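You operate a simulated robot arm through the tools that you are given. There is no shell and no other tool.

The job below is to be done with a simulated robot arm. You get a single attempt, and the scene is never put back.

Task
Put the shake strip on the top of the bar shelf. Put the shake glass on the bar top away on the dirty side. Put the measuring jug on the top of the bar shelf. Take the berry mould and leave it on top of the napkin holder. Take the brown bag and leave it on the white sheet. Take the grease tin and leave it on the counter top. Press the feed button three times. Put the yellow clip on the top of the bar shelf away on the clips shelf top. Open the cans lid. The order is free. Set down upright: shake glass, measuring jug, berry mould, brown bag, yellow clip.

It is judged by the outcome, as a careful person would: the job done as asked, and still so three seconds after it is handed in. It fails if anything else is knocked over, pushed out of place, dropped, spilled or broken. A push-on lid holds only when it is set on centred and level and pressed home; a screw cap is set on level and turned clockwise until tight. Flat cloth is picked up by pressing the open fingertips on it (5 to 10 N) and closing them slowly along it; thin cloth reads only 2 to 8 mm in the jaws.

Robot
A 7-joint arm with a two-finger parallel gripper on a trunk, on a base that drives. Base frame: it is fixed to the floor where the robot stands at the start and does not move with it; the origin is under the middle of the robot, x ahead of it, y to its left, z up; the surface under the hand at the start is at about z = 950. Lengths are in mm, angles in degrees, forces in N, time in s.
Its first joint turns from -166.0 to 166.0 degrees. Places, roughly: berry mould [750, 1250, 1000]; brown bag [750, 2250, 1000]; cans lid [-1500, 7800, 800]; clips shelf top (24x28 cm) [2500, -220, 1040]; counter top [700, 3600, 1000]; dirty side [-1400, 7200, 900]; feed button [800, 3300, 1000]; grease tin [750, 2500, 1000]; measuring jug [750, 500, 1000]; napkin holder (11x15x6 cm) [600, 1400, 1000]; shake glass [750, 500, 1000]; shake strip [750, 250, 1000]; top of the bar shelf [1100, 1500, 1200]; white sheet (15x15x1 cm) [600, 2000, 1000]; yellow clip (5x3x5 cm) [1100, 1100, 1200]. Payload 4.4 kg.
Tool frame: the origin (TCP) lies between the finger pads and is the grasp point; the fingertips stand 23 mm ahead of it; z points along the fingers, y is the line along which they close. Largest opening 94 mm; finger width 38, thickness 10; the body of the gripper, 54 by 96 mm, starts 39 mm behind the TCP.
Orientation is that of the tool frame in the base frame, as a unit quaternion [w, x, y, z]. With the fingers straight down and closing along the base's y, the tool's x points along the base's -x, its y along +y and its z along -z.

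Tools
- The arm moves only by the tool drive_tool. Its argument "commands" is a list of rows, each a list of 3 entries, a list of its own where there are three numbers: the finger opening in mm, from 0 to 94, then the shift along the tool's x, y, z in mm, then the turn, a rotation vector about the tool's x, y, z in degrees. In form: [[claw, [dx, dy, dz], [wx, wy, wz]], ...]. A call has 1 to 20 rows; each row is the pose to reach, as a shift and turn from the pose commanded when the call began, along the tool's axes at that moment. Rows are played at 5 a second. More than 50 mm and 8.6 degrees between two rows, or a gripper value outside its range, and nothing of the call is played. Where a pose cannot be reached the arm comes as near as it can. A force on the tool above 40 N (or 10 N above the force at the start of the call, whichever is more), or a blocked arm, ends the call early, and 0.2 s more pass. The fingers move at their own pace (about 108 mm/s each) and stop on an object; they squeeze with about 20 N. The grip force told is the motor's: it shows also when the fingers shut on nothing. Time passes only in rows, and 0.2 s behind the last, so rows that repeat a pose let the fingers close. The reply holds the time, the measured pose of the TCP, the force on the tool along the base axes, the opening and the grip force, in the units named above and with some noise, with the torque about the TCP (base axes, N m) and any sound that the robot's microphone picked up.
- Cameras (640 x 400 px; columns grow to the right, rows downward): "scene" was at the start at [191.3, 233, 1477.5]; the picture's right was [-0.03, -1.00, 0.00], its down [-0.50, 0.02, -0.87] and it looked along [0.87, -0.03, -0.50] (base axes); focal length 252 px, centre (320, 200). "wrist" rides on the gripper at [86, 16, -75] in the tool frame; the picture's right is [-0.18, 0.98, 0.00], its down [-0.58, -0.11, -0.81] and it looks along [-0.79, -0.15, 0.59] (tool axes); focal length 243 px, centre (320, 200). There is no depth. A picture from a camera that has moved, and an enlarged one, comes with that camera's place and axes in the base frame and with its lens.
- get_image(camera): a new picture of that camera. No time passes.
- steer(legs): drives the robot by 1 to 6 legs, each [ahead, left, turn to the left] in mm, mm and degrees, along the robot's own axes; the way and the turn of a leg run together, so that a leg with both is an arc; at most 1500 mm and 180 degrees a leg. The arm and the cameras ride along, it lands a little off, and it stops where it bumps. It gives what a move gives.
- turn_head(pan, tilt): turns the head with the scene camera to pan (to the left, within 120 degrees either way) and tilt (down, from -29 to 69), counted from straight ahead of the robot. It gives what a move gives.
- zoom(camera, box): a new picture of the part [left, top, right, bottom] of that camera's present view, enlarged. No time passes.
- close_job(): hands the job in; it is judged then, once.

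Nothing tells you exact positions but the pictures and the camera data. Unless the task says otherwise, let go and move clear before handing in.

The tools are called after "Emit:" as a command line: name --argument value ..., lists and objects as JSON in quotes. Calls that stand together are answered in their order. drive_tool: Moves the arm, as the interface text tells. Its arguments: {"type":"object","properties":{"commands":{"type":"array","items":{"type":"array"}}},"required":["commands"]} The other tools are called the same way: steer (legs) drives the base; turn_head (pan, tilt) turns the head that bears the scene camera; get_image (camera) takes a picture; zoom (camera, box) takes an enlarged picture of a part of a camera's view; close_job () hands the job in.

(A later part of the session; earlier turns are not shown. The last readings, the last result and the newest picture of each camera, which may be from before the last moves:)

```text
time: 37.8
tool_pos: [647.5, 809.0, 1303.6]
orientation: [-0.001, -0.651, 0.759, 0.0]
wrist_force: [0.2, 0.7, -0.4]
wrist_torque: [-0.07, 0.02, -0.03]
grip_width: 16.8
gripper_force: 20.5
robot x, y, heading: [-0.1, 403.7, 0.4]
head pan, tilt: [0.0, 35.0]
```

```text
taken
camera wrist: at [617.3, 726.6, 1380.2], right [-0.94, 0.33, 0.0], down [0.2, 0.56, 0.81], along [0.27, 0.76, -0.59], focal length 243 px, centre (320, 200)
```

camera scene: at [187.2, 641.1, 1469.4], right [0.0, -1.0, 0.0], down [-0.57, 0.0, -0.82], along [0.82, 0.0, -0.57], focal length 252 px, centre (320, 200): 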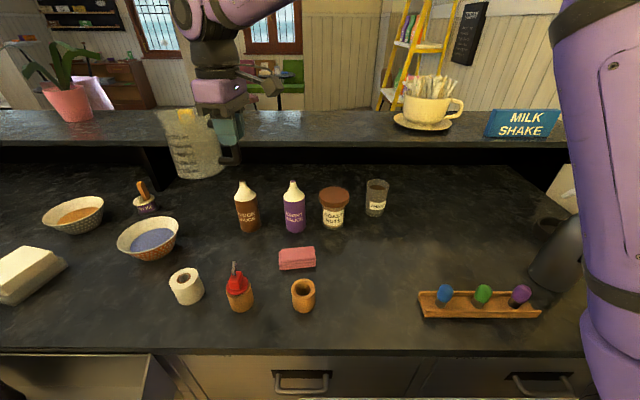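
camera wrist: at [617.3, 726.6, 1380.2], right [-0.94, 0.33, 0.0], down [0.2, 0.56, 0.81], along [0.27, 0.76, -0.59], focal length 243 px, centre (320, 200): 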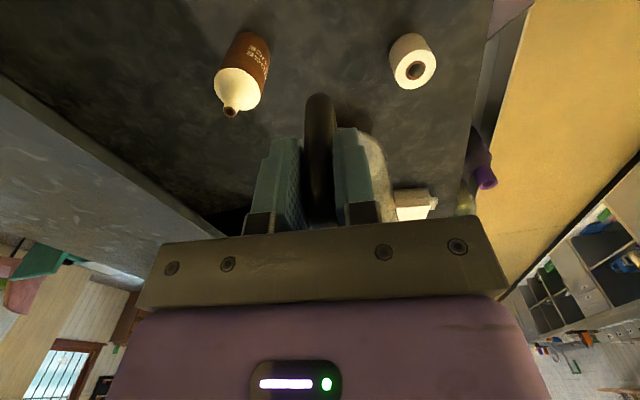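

Robot is now at y≈406. I turn the jug so that it faces away from me and carry it over the shelf at about (1020, 520), left of the cup.

Emit:
drive_tool --commands '[[5, [19.9, -28.6, 0], [0, 0, 6.75]], [5, [39.8, -57.2, 0], [0, 0, 13.5]], [5, [59.7, -85.8, 0], [0, 0, 20.25]], [5, [79.6, -114.4, 0], [0, 0, 27]], [5, [99.5, -143, 0], [0, 0, 33.75]], [5, [119.4, -171.6, 0], [0, 0, 40.5]], [5, [139.3, -200.2, 0], [0, 0, 47.25]], [5, [159.2, -228.8, 0], [0, 0, 54]], [5, [179, -257.4, 0], [0, 0, 60.75]], [5, [199, -286, 0], [0, 0, 67.5]], [5, [219, -314.6, 0], [0, 0, 74.25]], [5, [239, -343.2, 0], [0, 0, 81]], [5, [239, -343.2, 0], [0, 0, 81]]]'

Emit:
get_image --camera "scene"

Emit:
get_image --camera "wrist"

```text
time: 40.6
tool_pos: [951.8, 521.4, 1304.3]
orientation: [0.0, -0.002, 1.0, 0.0]
wrist_force: [0.4, 0.1, -0.9]
wrist_torque: [-0.02, 0.04, 0.01]
grip_width: 16.6
gripper_force: 20.3
robot x, y, heading: [1.0, 403.4, 0.3]
head pan, tilt: [0.0, 35.0]
```

```text
taken
camera scene: at [187.3, 641.0, 1469.5], right [0.0, -1.0, 0.0], down [-0.57, 0.0, -0.82], along [0.82, 0.0, -0.57], focal length 252 px, centre (320, 200)
```

scene: 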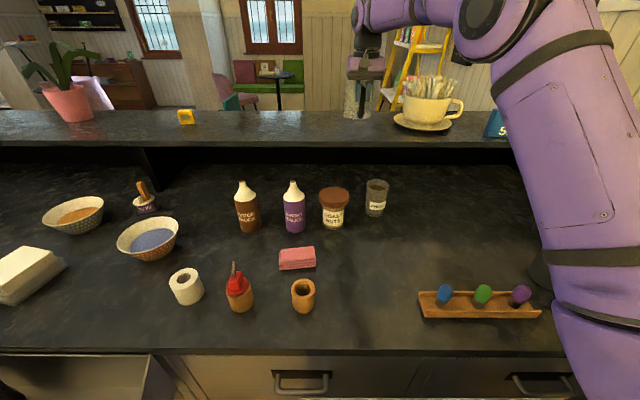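

```text
taken
camera wrist: at [864.3, 537.2, 1380.2], right [0.18, 0.98, 0.0], down [0.58, -0.11, 0.81], along [0.79, -0.15, -0.59], focal length 243 px, centre (320, 200)
```

wrist: 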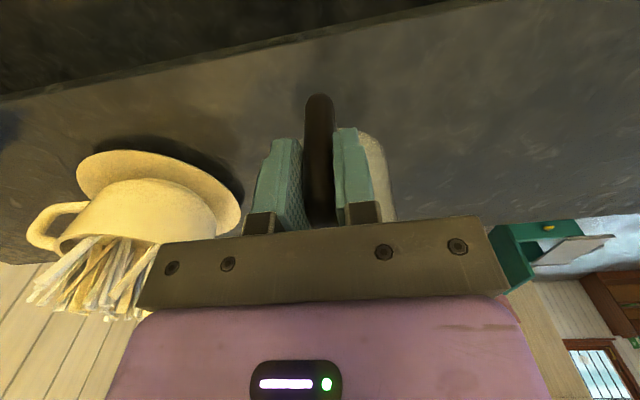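

Clear of the saucer. I lower the jug to the shelf.

Emit:
drive_tool --commands '[[5, [0, 0, 20], [0, 0, 0]], [5, [0, 0, 38], [0, 0, 0]], [5, [0, 0, 46], [0, 0, 0]], [5, [0, 0, 50], [0, 0, 0]], [5, [0, 0, 50], [0, 0, 0]]]'

Emit:
drive_tool --commands '[[5, [0, 0, 2], [0, 0, 0]], [5, [0, 0, 3], [0, 0, 0]]]'

Emit:
zoom --camera "scene" --box '[280, 60, 440, 160]'

```text
time: 41.8
tool_pos: [949.6, 521.7, 1254.0]
orientation: [0.0, -0.002, 1.0, 0.001]
wrist_force: [-0.7, 0.5, -0.8]
wrist_torque: [0.01, 0.09, 0.01]
grip_width: 16.7
gripper_force: 20.0
robot x, y, heading: [-1.3, 403.8, 0.2]
head pan, tilt: [0.0, 35.0]
```

```text
time: 42.4
tool_pos: [948.8, 520.9, 1253.4]
orientation: [0.001, -0.002, 1.0, 0.001]
wrist_force: [1.2, 1.6, 11.6]
wrist_torque: [0.03, -0.58, 0.05]
grip_width: 16.8
gripper_force: 20.3
robot x, y, heading: [-3.3, 401.6, 0.1]
head pan, tilt: [0.0, 35.0]
```

```text
4.00 times, centred on (360, 110) of scene
camera zoom: at [186.8, 641.1, 1469.5], right [0.0, -1.0, 0.0], down [-0.57, 0.0, -0.82], along [0.82, 0.0, -0.57], focal length 1009 px, centre (160, 560)
```

zoom: 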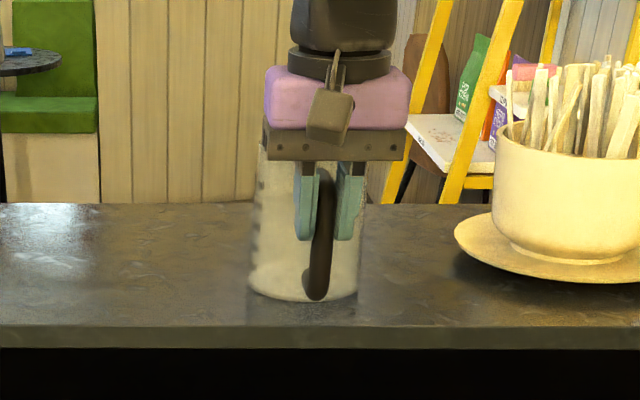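

It touches the shelf. I let go and rise straight up.

Emit:
drive_tool --commands '[[5, [0, 0, 1], [0, 0, 0]], [20, [0, 0, 0], [0, 0, 0]], [40, [0, 0, 0], [0, 0, 0]], [60, [0, 0, 0], [0, 0, 0]], [60, [0, 0, -30], [0, 0, 0]], [60, [0, 0, -70], [0, 0, 0]], [60, [0, 0, -110], [0, 0, 0]], [80, [0, 0, -130], [0, 0, 0]]]'

Emit:
get_image --camera "scene"

Emit:
zoom --camera "scene" --box '[280, 80, 480, 240]'

```text
time: 44.2
tool_pos: [949.7, 522.1, 1382.0]
orientation: [0.0, -0.001, 1.0, 0.0]
wrist_force: [0.4, -0.9, 0.0]
wrist_torque: [-0.01, 0.03, 0.02]
grip_width: 79.8
gripper_force: 0.1
robot x, y, heading: [-2.0, 403.8, 0.1]
head pan, tilt: [0.0, 35.0]
```

```text
taken
camera scene: at [187.3, 641.1, 1469.5], right [0.0, -1.0, 0.0], down [-0.57, 0.0, -0.82], along [0.82, 0.0, -0.57], focal length 252 px, centre (320, 200)
```

scene: 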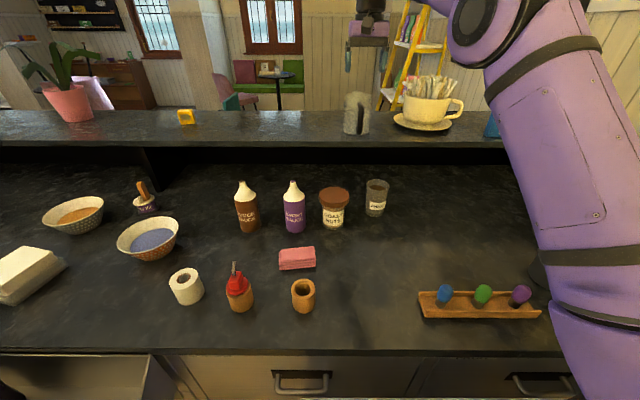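

```text
2.50 times, centred on (380, 160) of scene
camera zoom: at [187.3, 641.1, 1469.5], right [0.0, -1.0, 0.0], down [-0.57, 0.0, -0.82], along [0.82, 0.0, -0.57], focal length 631 px, centre (170, 300)
```

zoom: 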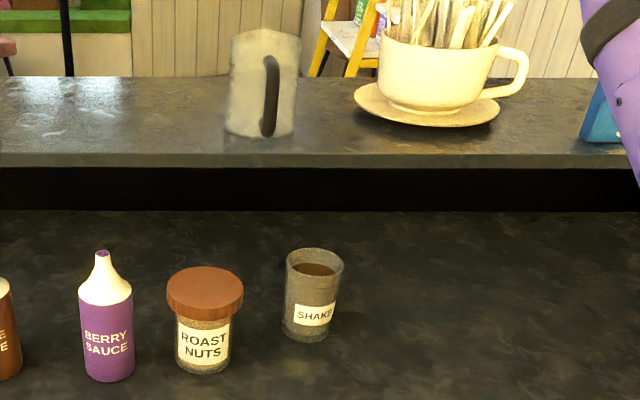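

The jug stands upright on the shelf. I pull the arm back and drive left toward the berry mould (the purple pot with a stick) and the napkin holder.

Emit:
drive_tool --commands '[[80, [40, -8, 0], [0, 0, 0]], [80, [85, -16, 0], [0, 0, 0]], [80, [130, -24, 0], [0, 0, 0]], [80, [175, -32, 10], [0, 0, 0]], [80, [220, -40, 20], [0, 0, 0]], [80, [265, -48, 30], [0, 0, 0]], [80, [300, -56, 40], [0, 0, 0]], [80, [330, -72, 50], [0, 0, 0]], [80, [330, -72, 50], [0, 0, 0]]]'

Emit:
steer --legs '[[0, 750, 0]]'

Emit:
turn_head --pan 0 --tilt 40

Emit:
get_image --camera "scene"

Emit:
get_image --camera "wrist"

```text
time: 46.2
tool_pos: [619.4, 446.5, 1333.8]
orientation: [0.0, -0.002, 1.0, 0.0]
wrist_force: [0.0, 0.3, 0.2]
wrist_torque: [0.0, 0.01, -0.01]
grip_width: 80.0
gripper_force: 0.0
robot x, y, heading: [-3.5, 406.0, 0.3]
head pan, tilt: [0.0, 35.0]
```

```text
time: 48.4
tool_pos: [617.2, 725.8, 1333.9]
orientation: [-0.001, 0.005, 1.0, -0.001]
wrist_force: [0.8, -0.3, 0.1]
wrist_torque: [-0.05, -0.01, -0.01]
grip_width: 80.0
gripper_force: 0.0
robot x, y, heading: [-9.4, 693.9, -0.8]
head pan, tilt: [0.0, 35.0]
stopped in leg 1: the robot was blocked; the commanded pose is now the measured one
```

```text
time: 49.0
tool_pos: [615.4, 725.0, 1334.5]
orientation: [-0.001, 0.005, 1.0, 0.001]
wrist_force: [-0.2, 0.0, 0.8]
wrist_torque: [0.01, 0.02, 0.01]
grip_width: 79.9
gripper_force: 0.0
robot x, y, heading: [-5.4, 689.0, -0.6]
head pan, tilt: [0.0, 40.0]
```

```text
taken
camera scene: at [185.2, 926.0, 1462.0], right [-0.02, -1.0, 0.0], down [-0.64, 0.01, -0.77], along [0.77, -0.01, -0.64], focal length 252 px, centre (320, 200)
```

scene: 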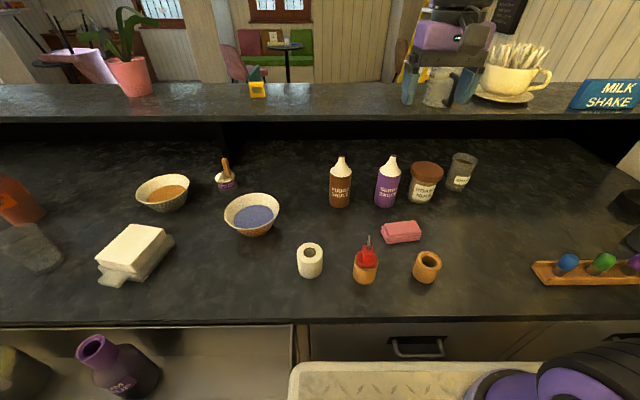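

```text
taken
camera wrist: at [529.1, 743.0, 1409.3], right [0.19, 0.98, 0.0], down [0.58, -0.11, 0.81], along [0.79, -0.16, -0.59], focal length 243 px, centre (320, 200)
```

wrist: 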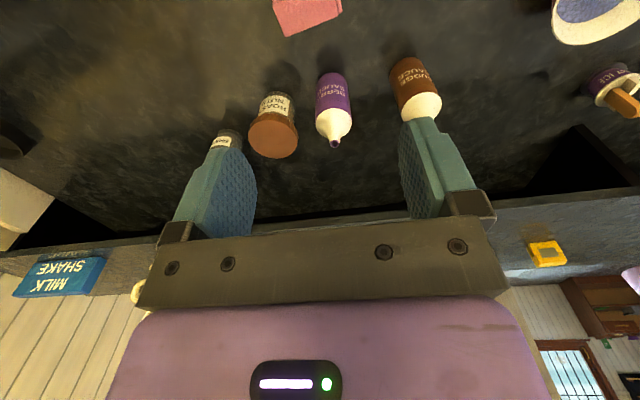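

The base bumped into the bottle trough that sticks out of the counter. I back off and look at it.

Emit:
steer --legs '[[0, -40, 0], [-150, 0, 0]]'

Emit:
turn_head --pan 60 --tilt 60

Emit:
get_image --camera "scene"

Emit:
turn_head --pan 80 --tilt 30

Emit:
get_image --camera "scene"

```text
time: 50.9
tool_pos: [466.2, 687.2, 1332.9]
orientation: [-0.002, 0.006, 1.0, 0.0]
wrist_force: [-0.3, -0.1, -0.5]
wrist_torque: [0.01, -0.03, 0.02]
grip_width: 79.9
gripper_force: 0.0
robot x, y, heading: [-154.7, 655.0, -1.0]
head pan, tilt: [0.0, 40.0]
```

```text
time: 52.2
tool_pos: [467.1, 687.7, 1333.3]
orientation: [0.0, 0.006, 1.0, -0.001]
wrist_force: [1.1, -0.5, 0.2]
wrist_torque: [0.04, -0.01, -0.01]
grip_width: 79.8
gripper_force: 0.0
robot x, y, heading: [-153.1, 656.8, -1.3]
head pan, tilt: [60.0, 60.0]
```

```text
taken
camera scene: at [-14.7, 947.3, 1435.2], right [0.86, -0.52, 0.0], down [-0.45, -0.74, -0.5], along [0.26, 0.43, -0.87], focal length 252 px, centre (320, 200)
```

scene: 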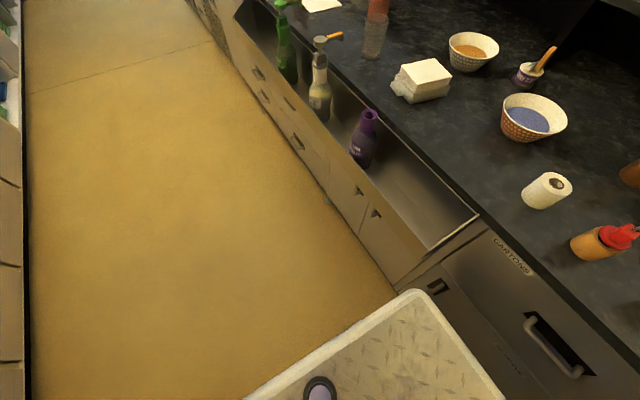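

```text
time: 53.1
tool_pos: [466.7, 687.5, 1332.7]
orientation: [-0.001, 0.007, 1.0, 0.0]
wrist_force: [0.3, -0.2, 0.4]
wrist_torque: [-0.03, 0.0, -0.01]
grip_width: 80.0
gripper_force: 0.0
robot x, y, heading: [-154.1, 654.8, -1.2]
head pan, tilt: [80.0, 30.0]
```

```text
taken
camera scene: at [-31.7, 978.9, 1477.2], right [0.98, -0.19, 0.0], down [-0.1, -0.49, -0.87], along [0.17, 0.85, -0.5], focal length 252 px, centre (320, 200)
```

scene: 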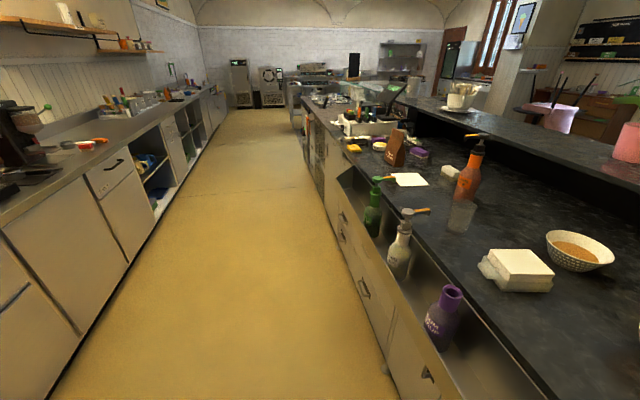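

The trough's outer edge is at about x 310–330, and I am now clear of it. I drive left along it to y≈1260, straightening the heading.

Emit:
steer --legs '[[0, 0, 1.2], [0, 600, 0]]'

Emit:
turn_head --pan 0 --tilt 50

Emit:
get_image --camera "scene"

Emit:
get_image --camera "wrist"

```text
time: 56.9
tool_pos: [461.6, 1305.1, 1333.4]
orientation: [0.0, -0.008, 1.0, 0.0]
wrist_force: [-0.7, 0.6, 0.6]
wrist_torque: [0.0, 0.0, -0.01]
grip_width: 79.9
gripper_force: 0.0
robot x, y, heading: [-157.8, 1255.9, 0.5]
head pan, tilt: [80.0, 30.0]
```

```text
time: 58.4
tool_pos: [461.4, 1305.1, 1333.4]
orientation: [0.0, -0.009, 1.0, 0.0]
wrist_force: [0.6, 0.0, -1.0]
wrist_torque: [-0.01, -0.05, 0.04]
grip_width: 79.9
gripper_force: 0.1
robot x, y, heading: [-158.8, 1258.3, 1.0]
head pan, tilt: [0.0, 50.0]
```

```text
taken
camera scene: at [17.2, 1494.5, 1447.8], right [0.01, -1.0, 0.0], down [-0.77, -0.01, -0.64], along [0.64, 0.01, -0.77], focal length 252 px, centre (320, 200)
```

scene: 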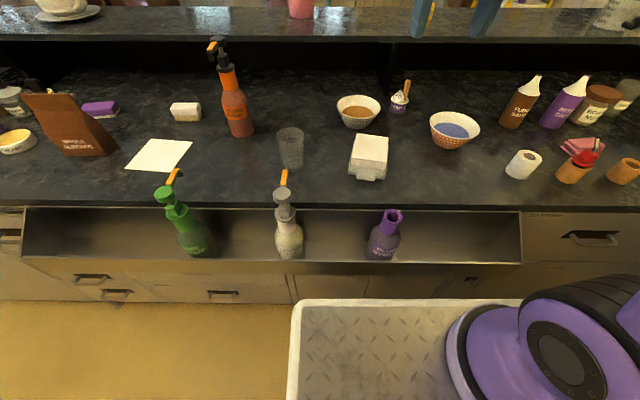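

```text
taken
camera wrist: at [373.9, 1320.8, 1409.3], right [0.17, 0.99, 0.0], down [0.58, -0.1, 0.81], along [0.79, -0.13, -0.59], focal length 243 px, centre (320, 200)
```

wrist: 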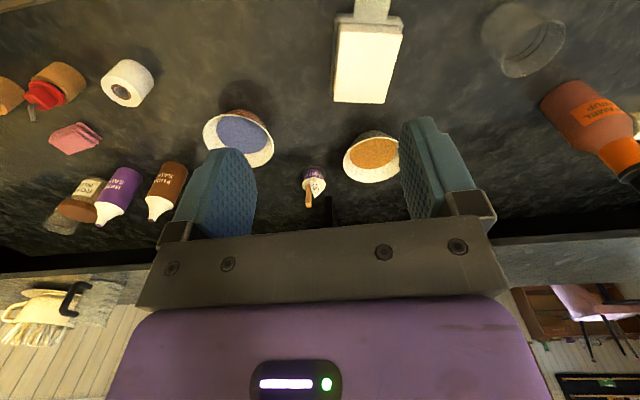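

I see the mould by the bowls, the napkin holder (white stack on a holder), the white sheet and the brown bag. I zoom in to measure.

Emit:
zoom --camera "scene" --box '[330, 60, 490, 200]'

Emit:
zoom --camera "wrist" --box '[200, 0, 440, 220]'

```text
2.86 times, centred on (410, 130) of scene
camera zoom: at [17.2, 1494.5, 1447.8], right [0.01, -1.0, 0.0], down [-0.77, -0.01, -0.64], along [0.64, 0.01, -0.77], focal length 721 px, centre (63, 400)
```

zoom: 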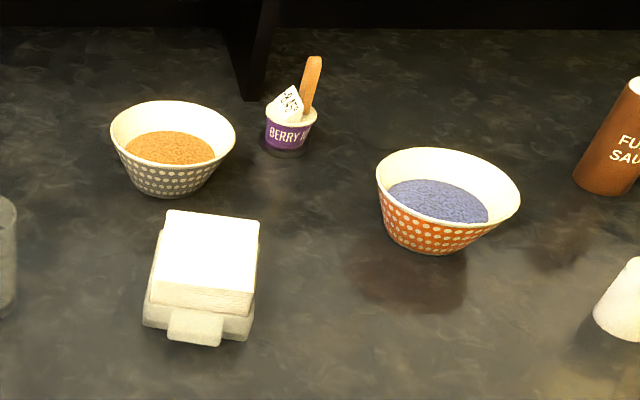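

```text
1.82 times, centred on (320, 110) of wrist
camera zoom: at [373.9, 1320.8, 1409.3], right [0.17, 0.99, 0.0], down [0.58, -0.1, 0.81], along [0.79, -0.13, -0.59], focal length 441 px, centre (320, 364)
```

zoom: 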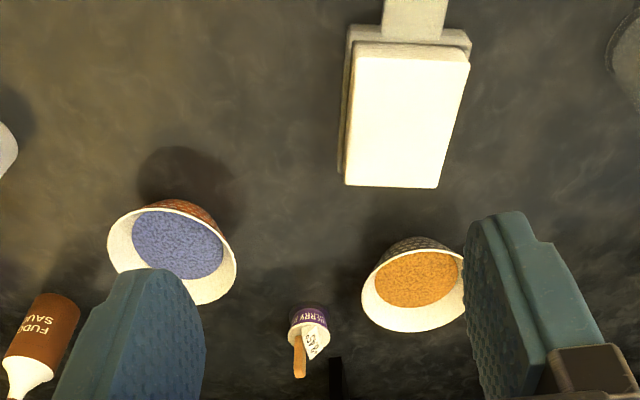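

The mould is a small purple cup, about 60 mm wide at roughly (850, 1228), with a tall stick, so I will take it with the tool tilted forward 40° to keep the palm clear of the stick. I move to a viewing pose first.

Emit:
drive_tool --commands '[[94, [-31, -9, 20], [0, -4.5, 0]], [94, [-62, -18, 43], [0, -9, 0]], [94, [-93, -26, 67], [0, -13.5, 0]], [94, [-124, -35, 91], [0, -18, 0]], [94, [-155, -44, 115], [0, -22.5, 0]], [94, [-186, -52, 139], [0, -27, 0]], [94, [-217, -60, 163], [0, -31.5, 0]], [94, [-248, -69, 188], [0, -36, 0]], [94, [-279, -77, 213], [0, -40, 0]], [94, [-279, -77, 213], [0, -40, 0]]]'

Emit:
get_image --camera "wrist"

Emit:
get_image --camera "scene"

```text
time: 60.6
tool_pos: [739.1, 1233.4, 1119.2]
orientation: [0.342, -0.009, 0.939, 0.003]
wrist_force: [0.2, 0.7, 0.2]
wrist_torque: [0.02, 0.01, 0.02]
grip_width: 94.1
gripper_force: 0.0
robot x, y, heading: [-154.9, 1255.0, 0.7]
head pan, tilt: [0.0, 50.0]
```

```text
taken
camera wrist: at [624.2, 1248.6, 1122.4], right [0.12, 0.99, 0.12], down [-0.07, -0.11, 0.99], along [0.99, -0.13, 0.06], focal length 243 px, centre (320, 200)
```

wrist: 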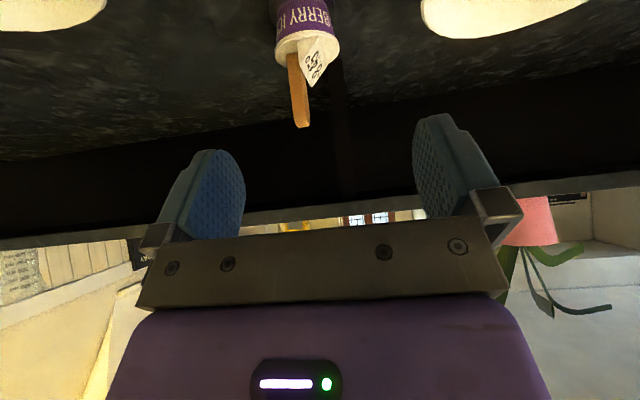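

```text
taken
camera scene: at [17.1, 1494.4, 1447.8], right [0.01, -1.0, 0.0], down [-0.77, -0.01, -0.64], along [0.64, 0.01, -0.77], focal length 252 px, centre (320, 200)
```

scene: 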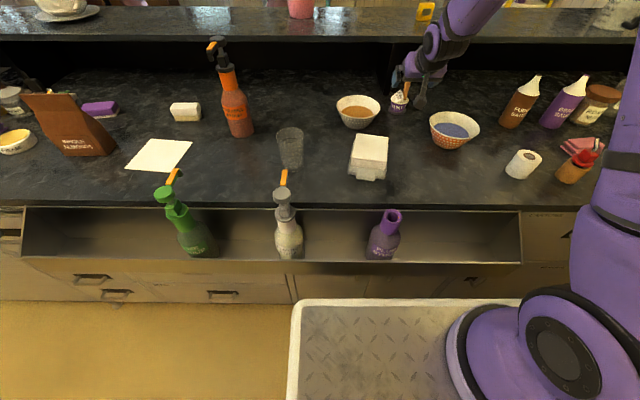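

From this view the cup's centre is at about (849, 1224) and the stick top near z 1065. I approach along the tool axis in steps.

Emit:
drive_tool --commands '[[94, [1.5, -9, 35], [0, 0, 0]], [94, [1.5, -9, 70], [0, 0, 0]], [94, [1.5, -9, 105], [0, 0, 0]], [94, [1.5, -9, 105], [0, 0, 0]]]'

Emit:
get_image --camera "wrist"

Emit:
zoom --camera "scene" --box '[330, 60, 490, 160]'

```text
time: 61.6
tool_pos: [806.4, 1226.0, 1040.1]
orientation: [0.342, -0.008, 0.94, 0.003]
wrist_force: [0.3, 0.7, -0.5]
wrist_torque: [-0.02, 0.01, 0.0]
grip_width: 93.9
gripper_force: 0.0
robot x, y, heading: [-160.8, 1254.2, 0.8]
head pan, tilt: [0.0, 50.0]
```

```text
taken
camera wrist: at [691.4, 1239.7, 1041.7], right [0.12, 0.99, 0.12], down [-0.07, -0.11, 0.99], along [0.99, -0.13, 0.06], focal length 243 px, centre (320, 200)
```

wrist: 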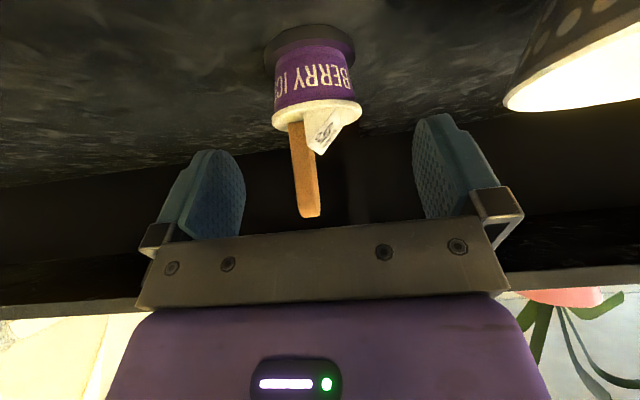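

```text
4.00 times, centred on (410, 110) of scene
camera zoom: at [17.1, 1494.4, 1447.8], right [0.01, -1.0, 0.0], down [-0.77, -0.01, -0.64], along [0.64, 0.01, -0.77], focal length 1009 px, centre (-40, 560)
```

zoom: 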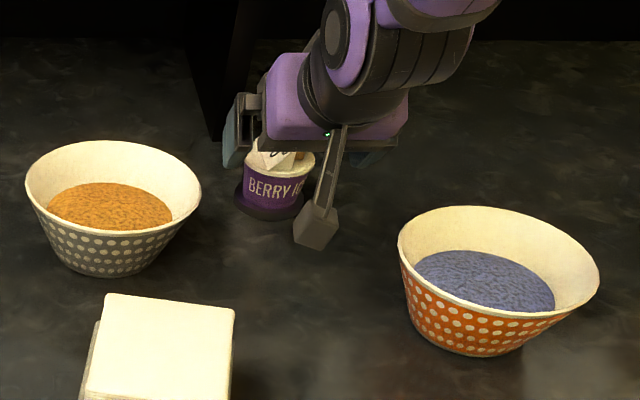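

Well aligned. I go on to the grasp pose, watching the force.

Emit:
drive_tool --commands '[[94, [1, -1, 25], [0, 0, 0]], [94, [2, -2, 45], [0, 0, 0]], [94, [2.6, -2, 60], [0, 0, 0]], [94, [2.6, -2, 60], [0, 0, 0]]]'

Emit:
get_image --camera "wrist"

Emit:
zoom --camera "scene" --box '[330, 60, 490, 160]'

```text
time: 62.6
tool_pos: [843.6, 1224.7, 992.0]
orientation: [0.341, -0.008, 0.94, 0.003]
wrist_force: [0.3, -0.6, 0.8]
wrist_torque: [-0.04, 0.02, 0.0]
grip_width: 94.0
gripper_force: 0.1
robot x, y, heading: [-157.2, 1255.1, 0.7]
head pan, tilt: [0.0, 50.0]
```

```text
taken
camera wrist: at [728.4, 1239.2, 994.5], right [0.12, 0.99, 0.12], down [-0.07, -0.11, 0.99], along [0.99, -0.13, 0.05], focal length 243 px, centre (320, 200)
```

wrist: 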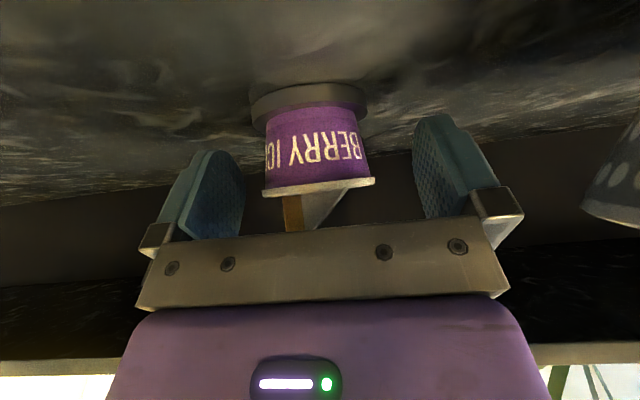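

```text
4.00 times, centred on (410, 110) of scene
camera zoom: at [17.2, 1494.4, 1447.8], right [0.01, -1.0, 0.0], down [-0.77, -0.01, -0.64], along [0.64, 0.01, -0.77], focal length 1009 px, centre (-40, 560)
```

zoom: 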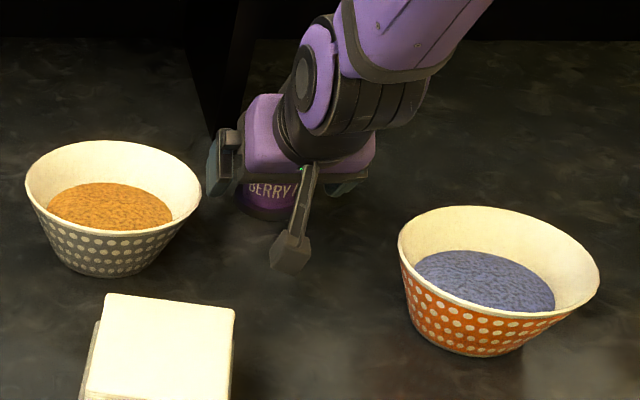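

Cup is between the fingers. I go in 5 mm more and close.

Emit:
drive_tool --commands '[[94, [0, 0, 5], [0, 0, 0]], [80, [0, 0, 5], [0, 0, 0]], [60, [0, 0, 5], [0, 0, 0]], [50, [0, 0, 5], [0, 0, 0]], [50, [0, 0, 5], [0, 0, 0]], [50, [0, 0, 5], [0, 0, 0]]]'

Emit:
get_image --camera "wrist"

```text
time: 64.0
tool_pos: [846.5, 1223.7, 986.9]
orientation: [0.341, -0.009, 0.94, 0.003]
wrist_force: [-0.7, 0.3, 0.7]
wrist_torque: [-0.02, -0.05, -0.02]
grip_width: 61.1
gripper_force: 19.7
robot x, y, heading: [-154.7, 1257.5, 0.7]
head pan, tilt: [0.0, 50.0]
```

```text
taken
camera wrist: at [731.6, 1239.0, 990.4], right [0.12, 0.99, 0.12], down [-0.07, -0.11, 0.99], along [0.99, -0.13, 0.05], focal length 243 px, centre (320, 200)
```

wrist: 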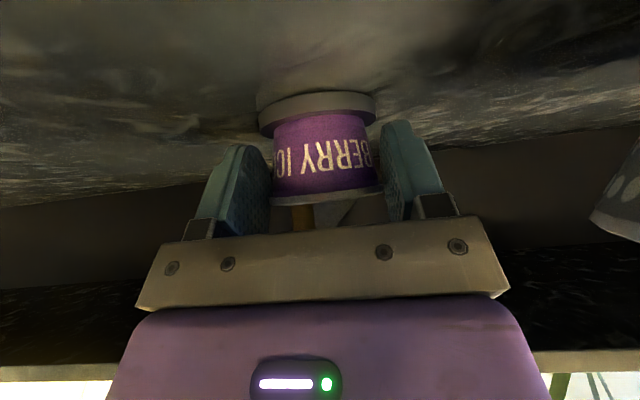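

Gripped at 61 mm. I lift 60 mm and check.

Emit:
drive_tool --commands '[[50, [-12.9, 0, -15.3], [0, 0, 0]], [50, [-25.7, 0, -30.6], [0, 0, 0]], [50, [-38.6, 0, -46], [0, 0, 0]], [50, [-38.6, 0, -46], [0, 0, 0]]]'

Emit:
get_image --camera "wrist"

Emit:
zoom --camera "scene" --box '[330, 60, 490, 200]'

```text
time: 65.0
tool_pos: [847.3, 1224.1, 1045.2]
orientation: [0.341, -0.008, 0.94, 0.003]
wrist_force: [1.1, 0.6, -1.7]
wrist_torque: [-0.03, 0.03, 0.0]
grip_width: 61.0
gripper_force: 19.7
robot x, y, heading: [-159.0, 1256.8, 0.6]
head pan, tilt: [0.0, 50.0]
```

```text
taken
camera wrist: at [732.7, 1238.7, 1048.7], right [0.12, 0.99, 0.12], down [-0.07, -0.11, 0.99], along [0.99, -0.13, 0.05], focal length 243 px, centre (320, 200)
```

wrist: 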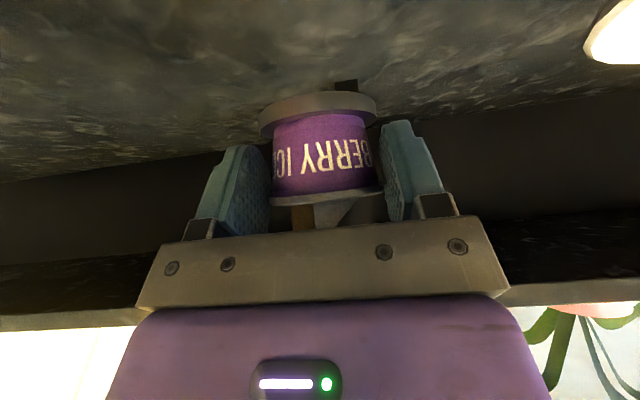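

```text
2.86 times, centred on (410, 130) of scene
camera zoom: at [17.4, 1494.4, 1447.7], right [0.01, -1.0, 0.0], down [-0.77, -0.01, -0.64], along [0.64, 0.01, -0.77], focal length 721 px, centre (63, 400)
```

zoom: 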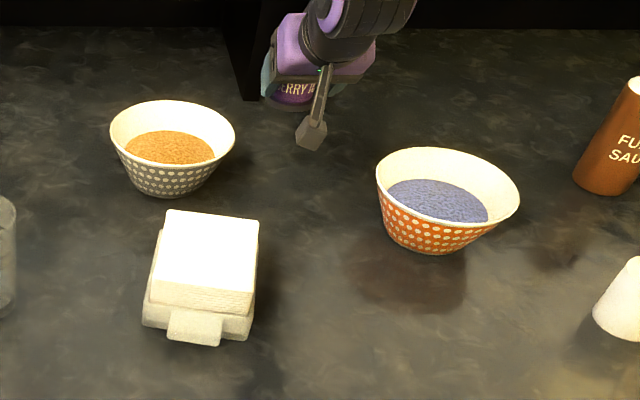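

Held firmly. The holder's top centre is at about (558, 1366, 1017). I raise the mould and carry it above the holder.

Emit:
drive_tool --commands '[[50, [-25, 0, -30], [0, 0, 0]], [50, [-50, 0, -60], [0, 0, 0]], [50, [-67, 0, -80], [0, 0, 0]], [50, [-39, 18, -103], [0, 0, 0]], [50, [-11, 37, -127], [0, 0, 0]], [50, [16, 55, -150], [0, 0, 0]], [50, [44, 73, -173], [0, 0, 0]], [50, [72, 92, -196], [0, 0, 0]], [50, [99, 110, -220], [0, 0, 0]], [50, [127, 129, -243], [0, 0, 0]], [50, [154, 147, -266], [0, 0, 0]], [50, [154, 147, -266], [0, 0, 0]]]'

Emit:
get_image --camera "scene"

Emit:
get_image --camera "wrist"

```text
time: 67.6
tool_pos: [558.0, 1366.5, 1151.8]
orientation: [0.341, -0.008, 0.94, 0.003]
wrist_force: [0.0, -0.3, -1.0]
wrist_torque: [0.02, 0.07, 0.0]
grip_width: 61.2
gripper_force: 19.8
robot x, y, heading: [-159.9, 1256.0, 0.5]
head pan, tilt: [0.0, 50.0]
```

```text
taken
camera scene: at [17.4, 1494.4, 1447.7], right [0.01, -1.0, 0.0], down [-0.77, -0.01, -0.64], along [0.64, 0.01, -0.77], focal length 252 px, centre (320, 200)
```

scene: 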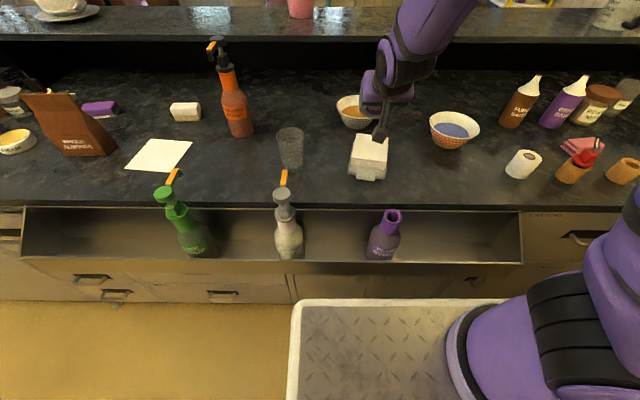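

```text
taken
camera wrist: at [442.4, 1380.5, 1154.5], right [0.13, 0.98, 0.12], down [-0.07, -0.11, 0.99], along [0.99, -0.13, 0.05], focal length 243 px, centre (320, 200)
```

wrist: 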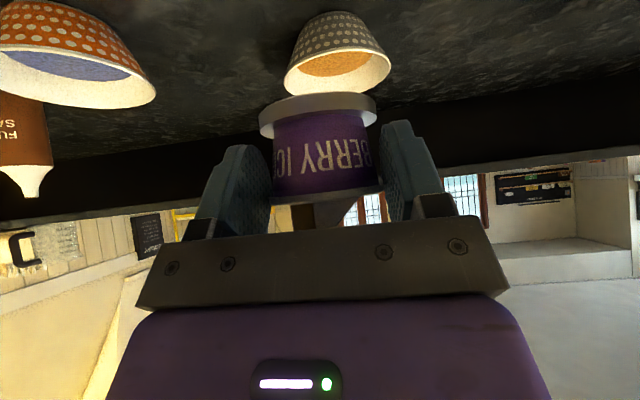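

Above the holder. I lower toward its top.

Emit:
drive_tool --commands '[[50, [20, 0, 24], [0, 0, 0]], [50, [40, 0, 48], [0, 0, 0]], [50, [54, 0, 65], [0, 0, 0]], [50, [59, 0, 70], [0, 0, 0]], [50, [59, 0, 70], [0, 0, 0]]]'

Emit:
zoom --camera "scene" --box '[330, 80, 430, 200]'

Emit:
get_image --camera "wrist"

```text
time: 68.8
tool_pos: [555.9, 1367.3, 1060.4]
orientation: [0.341, -0.008, 0.94, 0.003]
wrist_force: [-0.7, 0.2, -1.4]
wrist_torque: [0.01, 0.02, 0.0]
grip_width: 61.3
gripper_force: 20.5
robot x, y, heading: [-158.8, 1256.0, 0.4]
head pan, tilt: [0.0, 50.0]
```

```text
3.33 times, centred on (380, 140) of scene
camera zoom: at [17.2, 1494.4, 1447.7], right [0.01, -1.0, 0.0], down [-0.77, -0.01, -0.64], along [0.64, 0.01, -0.77], focal length 841 px, centre (120, 400)
```

zoom: 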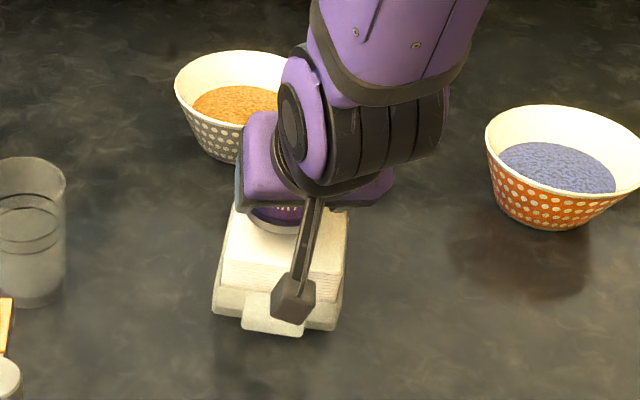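

```text
taken
camera wrist: at [440.8, 1381.4, 1063.4], right [0.12, 0.99, 0.12], down [-0.07, -0.11, 0.99], along [0.99, -0.13, 0.05], focal length 243 px, centre (320, 200)
```

wrist: 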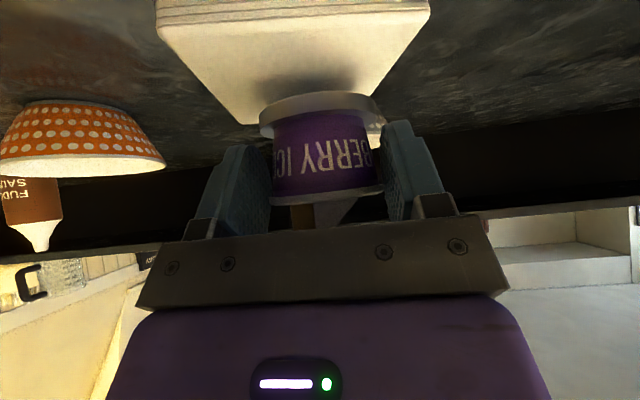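

The cup hangs over the middle of the napkins with a small gap. I lower in small steps until it touches.

Emit:
drive_tool --commands '[[50, [2.6, 0, 3.1], [0, 0, 0]], [50, [5.1, 0, 6.1], [0, 0, 0]], [50, [6.4, 0, 7.7], [0, 0, 0]], [50, [6.4, 0, 7.7], [0, 0, 0]]]'

Emit:
get_image --camera "wrist"

```text
time: 69.8
tool_pos: [557.2, 1368.2, 1050.1]
orientation: [0.341, -0.008, 0.94, 0.003]
wrist_force: [0.2, 0.1, -2.0]
wrist_torque: [0.04, 0.01, 0.0]
grip_width: 61.0
gripper_force: 20.1
robot x, y, heading: [-155.7, 1256.9, 0.3]
head pan, tilt: [0.0, 50.0]
```

```text
taken
camera wrist: at [441.6, 1381.6, 1053.9], right [0.12, 0.99, 0.12], down [-0.07, -0.11, 0.99], along [0.99, -0.13, 0.05], focal length 243 px, centre (320, 200)
```

wrist: 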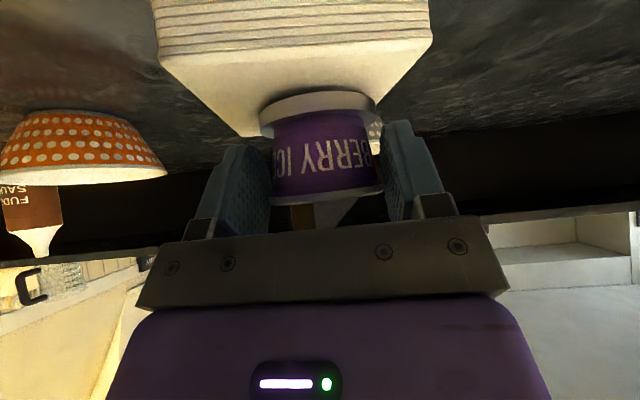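

Emit:
drive_tool --commands '[[50, [1.6, 0, 1.9], [0, 0, 0]], [50, [3.2, 0, 3.8], [0, 0, 0]], [50, [3.2, 0, 3.8], [0, 0, 0]]]'

Emit:
drive_tool --commands '[[50, [1.3, 0, 1.5], [0, 0, 0]], [50, [2.6, 0, 3.1], [0, 0, 0]], [50, [2.6, 0, 3.1], [0, 0, 0]]]'

Emit:
get_image --camera "wrist"

```text
time: 70.6
tool_pos: [556.7, 1366.6, 1046.3]
orientation: [0.343, -0.008, 0.939, 0.003]
wrist_force: [-1.0, 0.2, 13.7]
wrist_torque: [-0.05, -0.65, 0.03]
grip_width: 61.1
gripper_force: 21.0
robot x, y, heading: [-156.4, 1256.1, 0.4]
head pan, tilt: [0.0, 50.0]
```

```text
time: 71.4
tool_pos: [556.6, 1366.3, 1042.8]
orientation: [0.342, -0.008, 0.94, 0.003]
wrist_force: [4.5, -2.0, 18.6]
wrist_torque: [-0.21, -0.44, 0.03]
grip_width: 61.3
gripper_force: 20.2
robot x, y, heading: [-160.5, 1255.2, 0.5]
head pan, tilt: [0.0, 50.0]
```

```text
taken
camera wrist: at [440.6, 1381.4, 1045.2], right [0.12, 0.99, 0.12], down [-0.07, -0.11, 0.99], along [0.99, -0.13, 0.06], focal length 243 px, centre (320, 200)
```

wrist: 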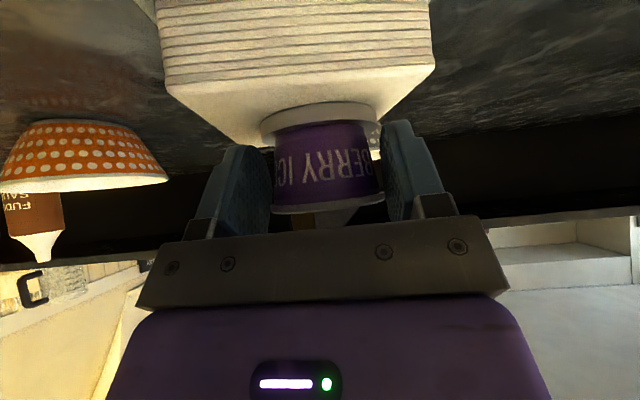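

It rests on the napkins. I open the fingers and draw back along the tool axis.

Emit:
drive_tool --commands '[[64, [-0.6, 0, -0.7], [0, 0, 0]], [72, [-0.6, 0, -0.7], [0, 0, 0]], [94, [-0.6, 0, -0.7], [0, 0, 0]], [94, [-0.6, 0, -0.7], [0, 0, 0]], [94, [-0.6, 0, -20], [0, 0, 0]], [94, [-0.6, 0, -50], [0, 0, 0]], [94, [-0.6, 0, -90], [0, 0, 0]], [94, [-0.6, 0, -130], [0, 0, 0]], [94, [-0.6, 0, -130], [0, 0, 0]]]'

Emit:
get_image --camera "wrist"

Emit:
zoom --camera "scene" --box '[300, 60, 460, 200]'

```text
time: 73.4
tool_pos: [472.2, 1364.8, 1140.6]
orientation: [0.341, -0.007, 0.94, 0.003]
wrist_force: [0.0, -0.5, -1.1]
wrist_torque: [0.0, 0.02, 0.02]
grip_width: 93.9
gripper_force: 0.1
robot x, y, heading: [-159.1, 1256.7, 0.3]
head pan, tilt: [0.0, 50.0]
```

```text
taken
camera wrist: at [357.0, 1378.7, 1144.1], right [0.13, 0.98, 0.12], down [-0.07, -0.11, 0.99], along [0.99, -0.13, 0.05], focal length 243 px, centre (320, 200)
```

wrist: 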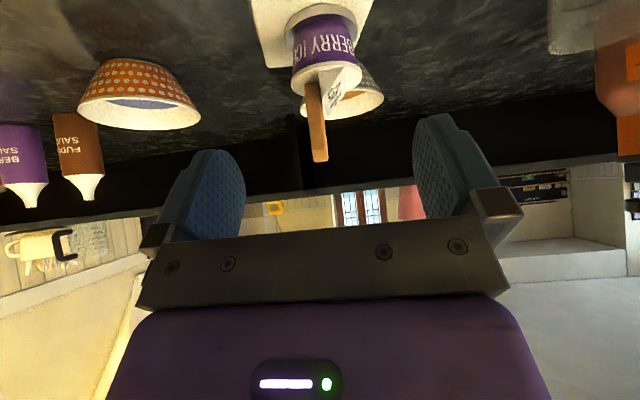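

```text
2.86 times, centred on (380, 130) of scene
camera zoom: at [17.7, 1494.0, 1447.8], right [0.01, -1.0, 0.0], down [-0.77, -0.01, -0.64], along [0.64, 0.01, -0.77], focal length 721 px, centre (149, 400)
```

zoom: 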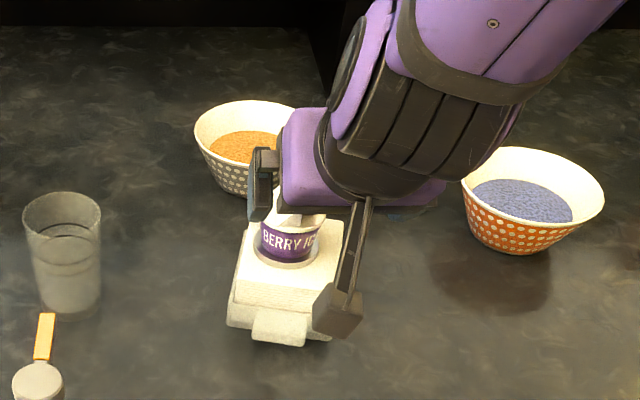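

The mould stands on the holder. I raise and straighten the tool, then drive left to the bag and the white sheet.

Emit:
drive_tool --commands '[[94, [-21, -4, -23], [0, 0, 0]], [94, [-42, -8, -46], [0, 6, 0]], [94, [-63, -16, -70], [0, 14, 0]], [94, [-84, -24, -93], [0, 21, 0]], [94, [-105, -30, -116], [0, 28, 0]], [94, [-127, -35, -140], [0, 35, 0]], [94, [-127, -35, -140], [0, 40, 0]], [94, [-127, -35, -140], [0, 40, 0]]]'

Emit:
zoom --camera "scene" --box '[280, 60, 480, 220]'

Emit:
steer --legs '[[0, 800, 0]]'

Emit:
get_image --camera "scene"

Emit:
get_image --camera "wrist"

```text
time: 75.2
tool_pos: [480.4, 1331.8, 1332.3]
orientation: [-0.002, -0.01, 1.0, 0.0]
wrist_force: [0.1, -0.4, 1.2]
wrist_torque: [0.01, -0.01, -0.03]
grip_width: 94.1
gripper_force: 0.0
robot x, y, heading: [-159.9, 1256.4, 0.9]
head pan, tilt: [0.0, 50.0]
```

```text
2.50 times, centred on (380, 140) of scene
camera zoom: at [17.1, 1494.5, 1447.8], right [0.01, -1.0, 0.0], down [-0.77, -0.01, -0.64], along [0.64, 0.01, -0.77], focal length 631 px, centre (170, 350)
```

zoom: 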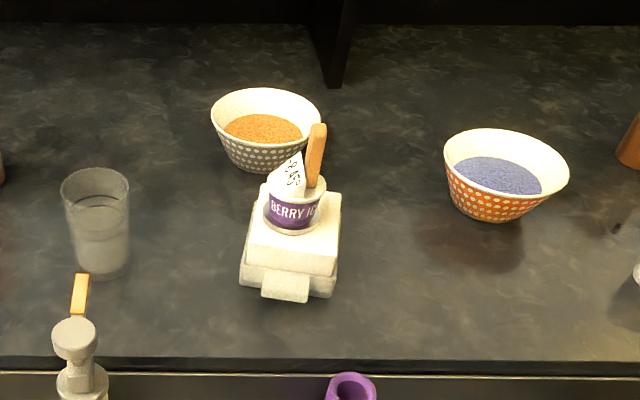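

```text
time: 79.5
tool_pos: [474.5, 2120.8, 1331.1]
orientation: [-0.001, -0.005, 1.0, 0.0]
wrist_force: [-0.2, 0.3, -0.3]
wrist_torque: [0.0, 0.01, 0.0]
grip_width: 94.1
gripper_force: 0.0
robot x, y, heading: [-163.3, 2051.0, 0.3]
head pan, tilt: [0.0, 50.0]
```

```text
taken
camera scene: at [13.1, 2288.2, 1447.7], right [0.0, -1.0, 0.0], down [-0.77, 0.0, -0.64], along [0.64, 0.0, -0.77], focal length 252 px, centre (320, 200)
```

scene: 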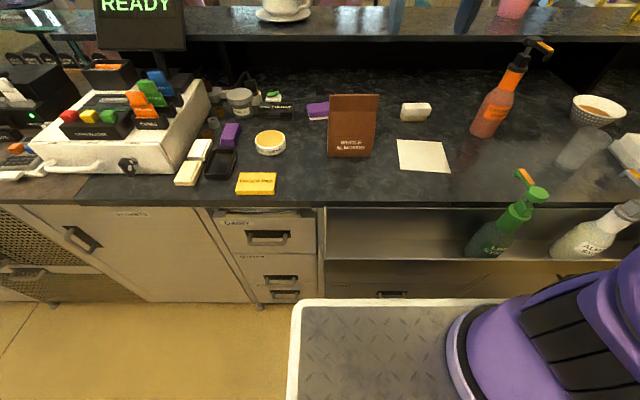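

```text
taken
camera wrist: at [387.9, 2135.8, 1407.6], right [0.17, 0.98, 0.0], down [0.58, -0.1, 0.81], along [0.79, -0.14, -0.59], focal length 243 px, centre (320, 200)
```

wrist: 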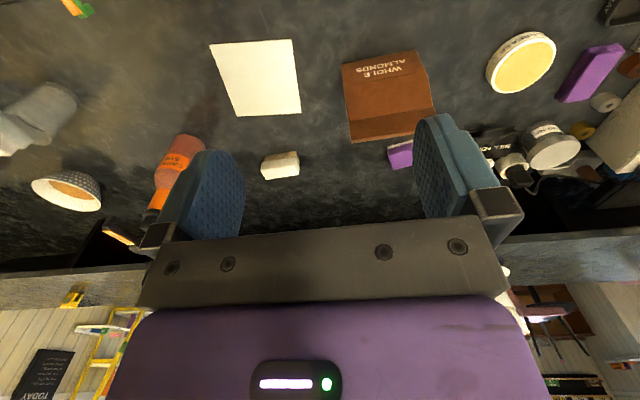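

The mould is fine. Here are the brown bag "Whole Almonds", the white sheet, and a round tin which could be the grease tin. I zoom in.

Emit:
zoom --camera "scene" --box '[160, 60, 320, 200]'

Emit:
zoom --camera "scene" --box '[300, 60, 480, 200]'

Emit:
zoom --camera "wrist" --box '[200, 0, 440, 180]'

Emit:
zoom --camera "wrist" --box '[440, 0, 640, 180]'

```text
2.86 times, centred on (240, 130) of scene
camera zoom: at [13.1, 2288.2, 1447.7], right [0.0, -1.0, 0.0], down [-0.77, 0.0, -0.64], along [0.64, 0.0, -0.77], focal length 721 px, centre (549, 400)
```

zoom: 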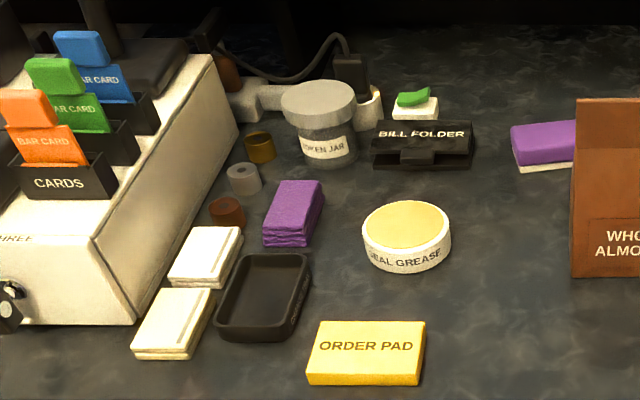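

```text
2.86 times, centred on (390, 130) of scene
camera zoom: at [13.1, 2288.2, 1447.7], right [0.0, -1.0, 0.0], down [-0.77, 0.0, -0.64], along [0.64, 0.0, -0.77], focal length 721 px, centre (120, 400)
```

zoom: 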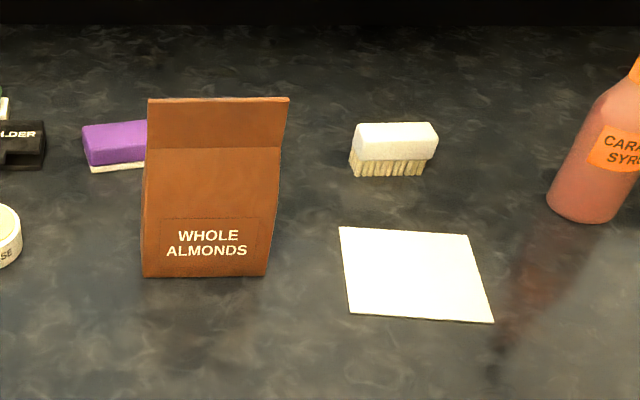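

```text
2.22 times, centred on (320, 90) of wrist
camera zoom: at [387.9, 2135.8, 1407.6], right [0.17, 0.98, 0.0], down [0.58, -0.1, 0.81], along [0.79, -0.14, -0.59], focal length 539 px, centre (320, 444)
```

zoom: 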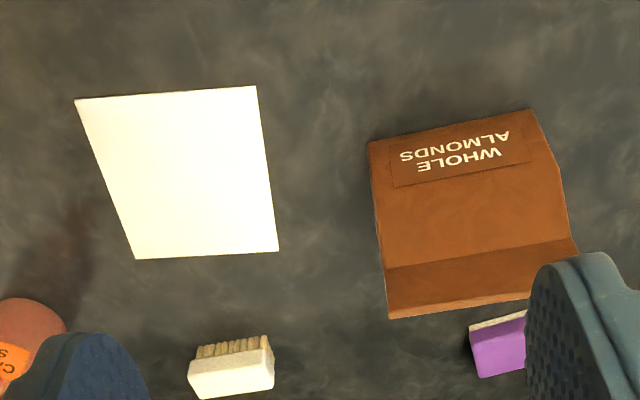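

```text
2.22 times, centred on (540, 90) of wrist
camera zoom: at [387.9, 2135.8, 1407.6], right [0.17, 0.98, 0.0], down [0.58, -0.1, 0.81], along [0.79, -0.14, -0.59], focal length 539 px, centre (-169, 444)
```

zoom: 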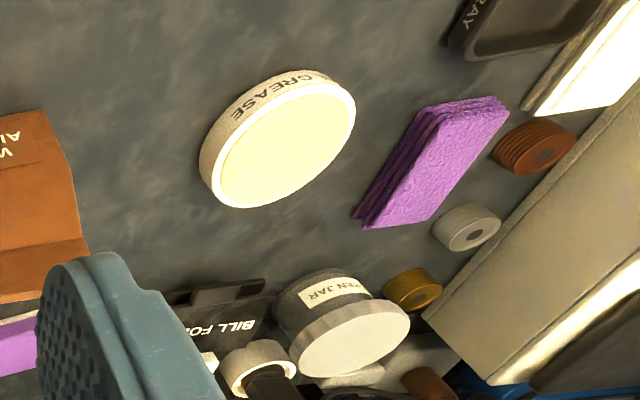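

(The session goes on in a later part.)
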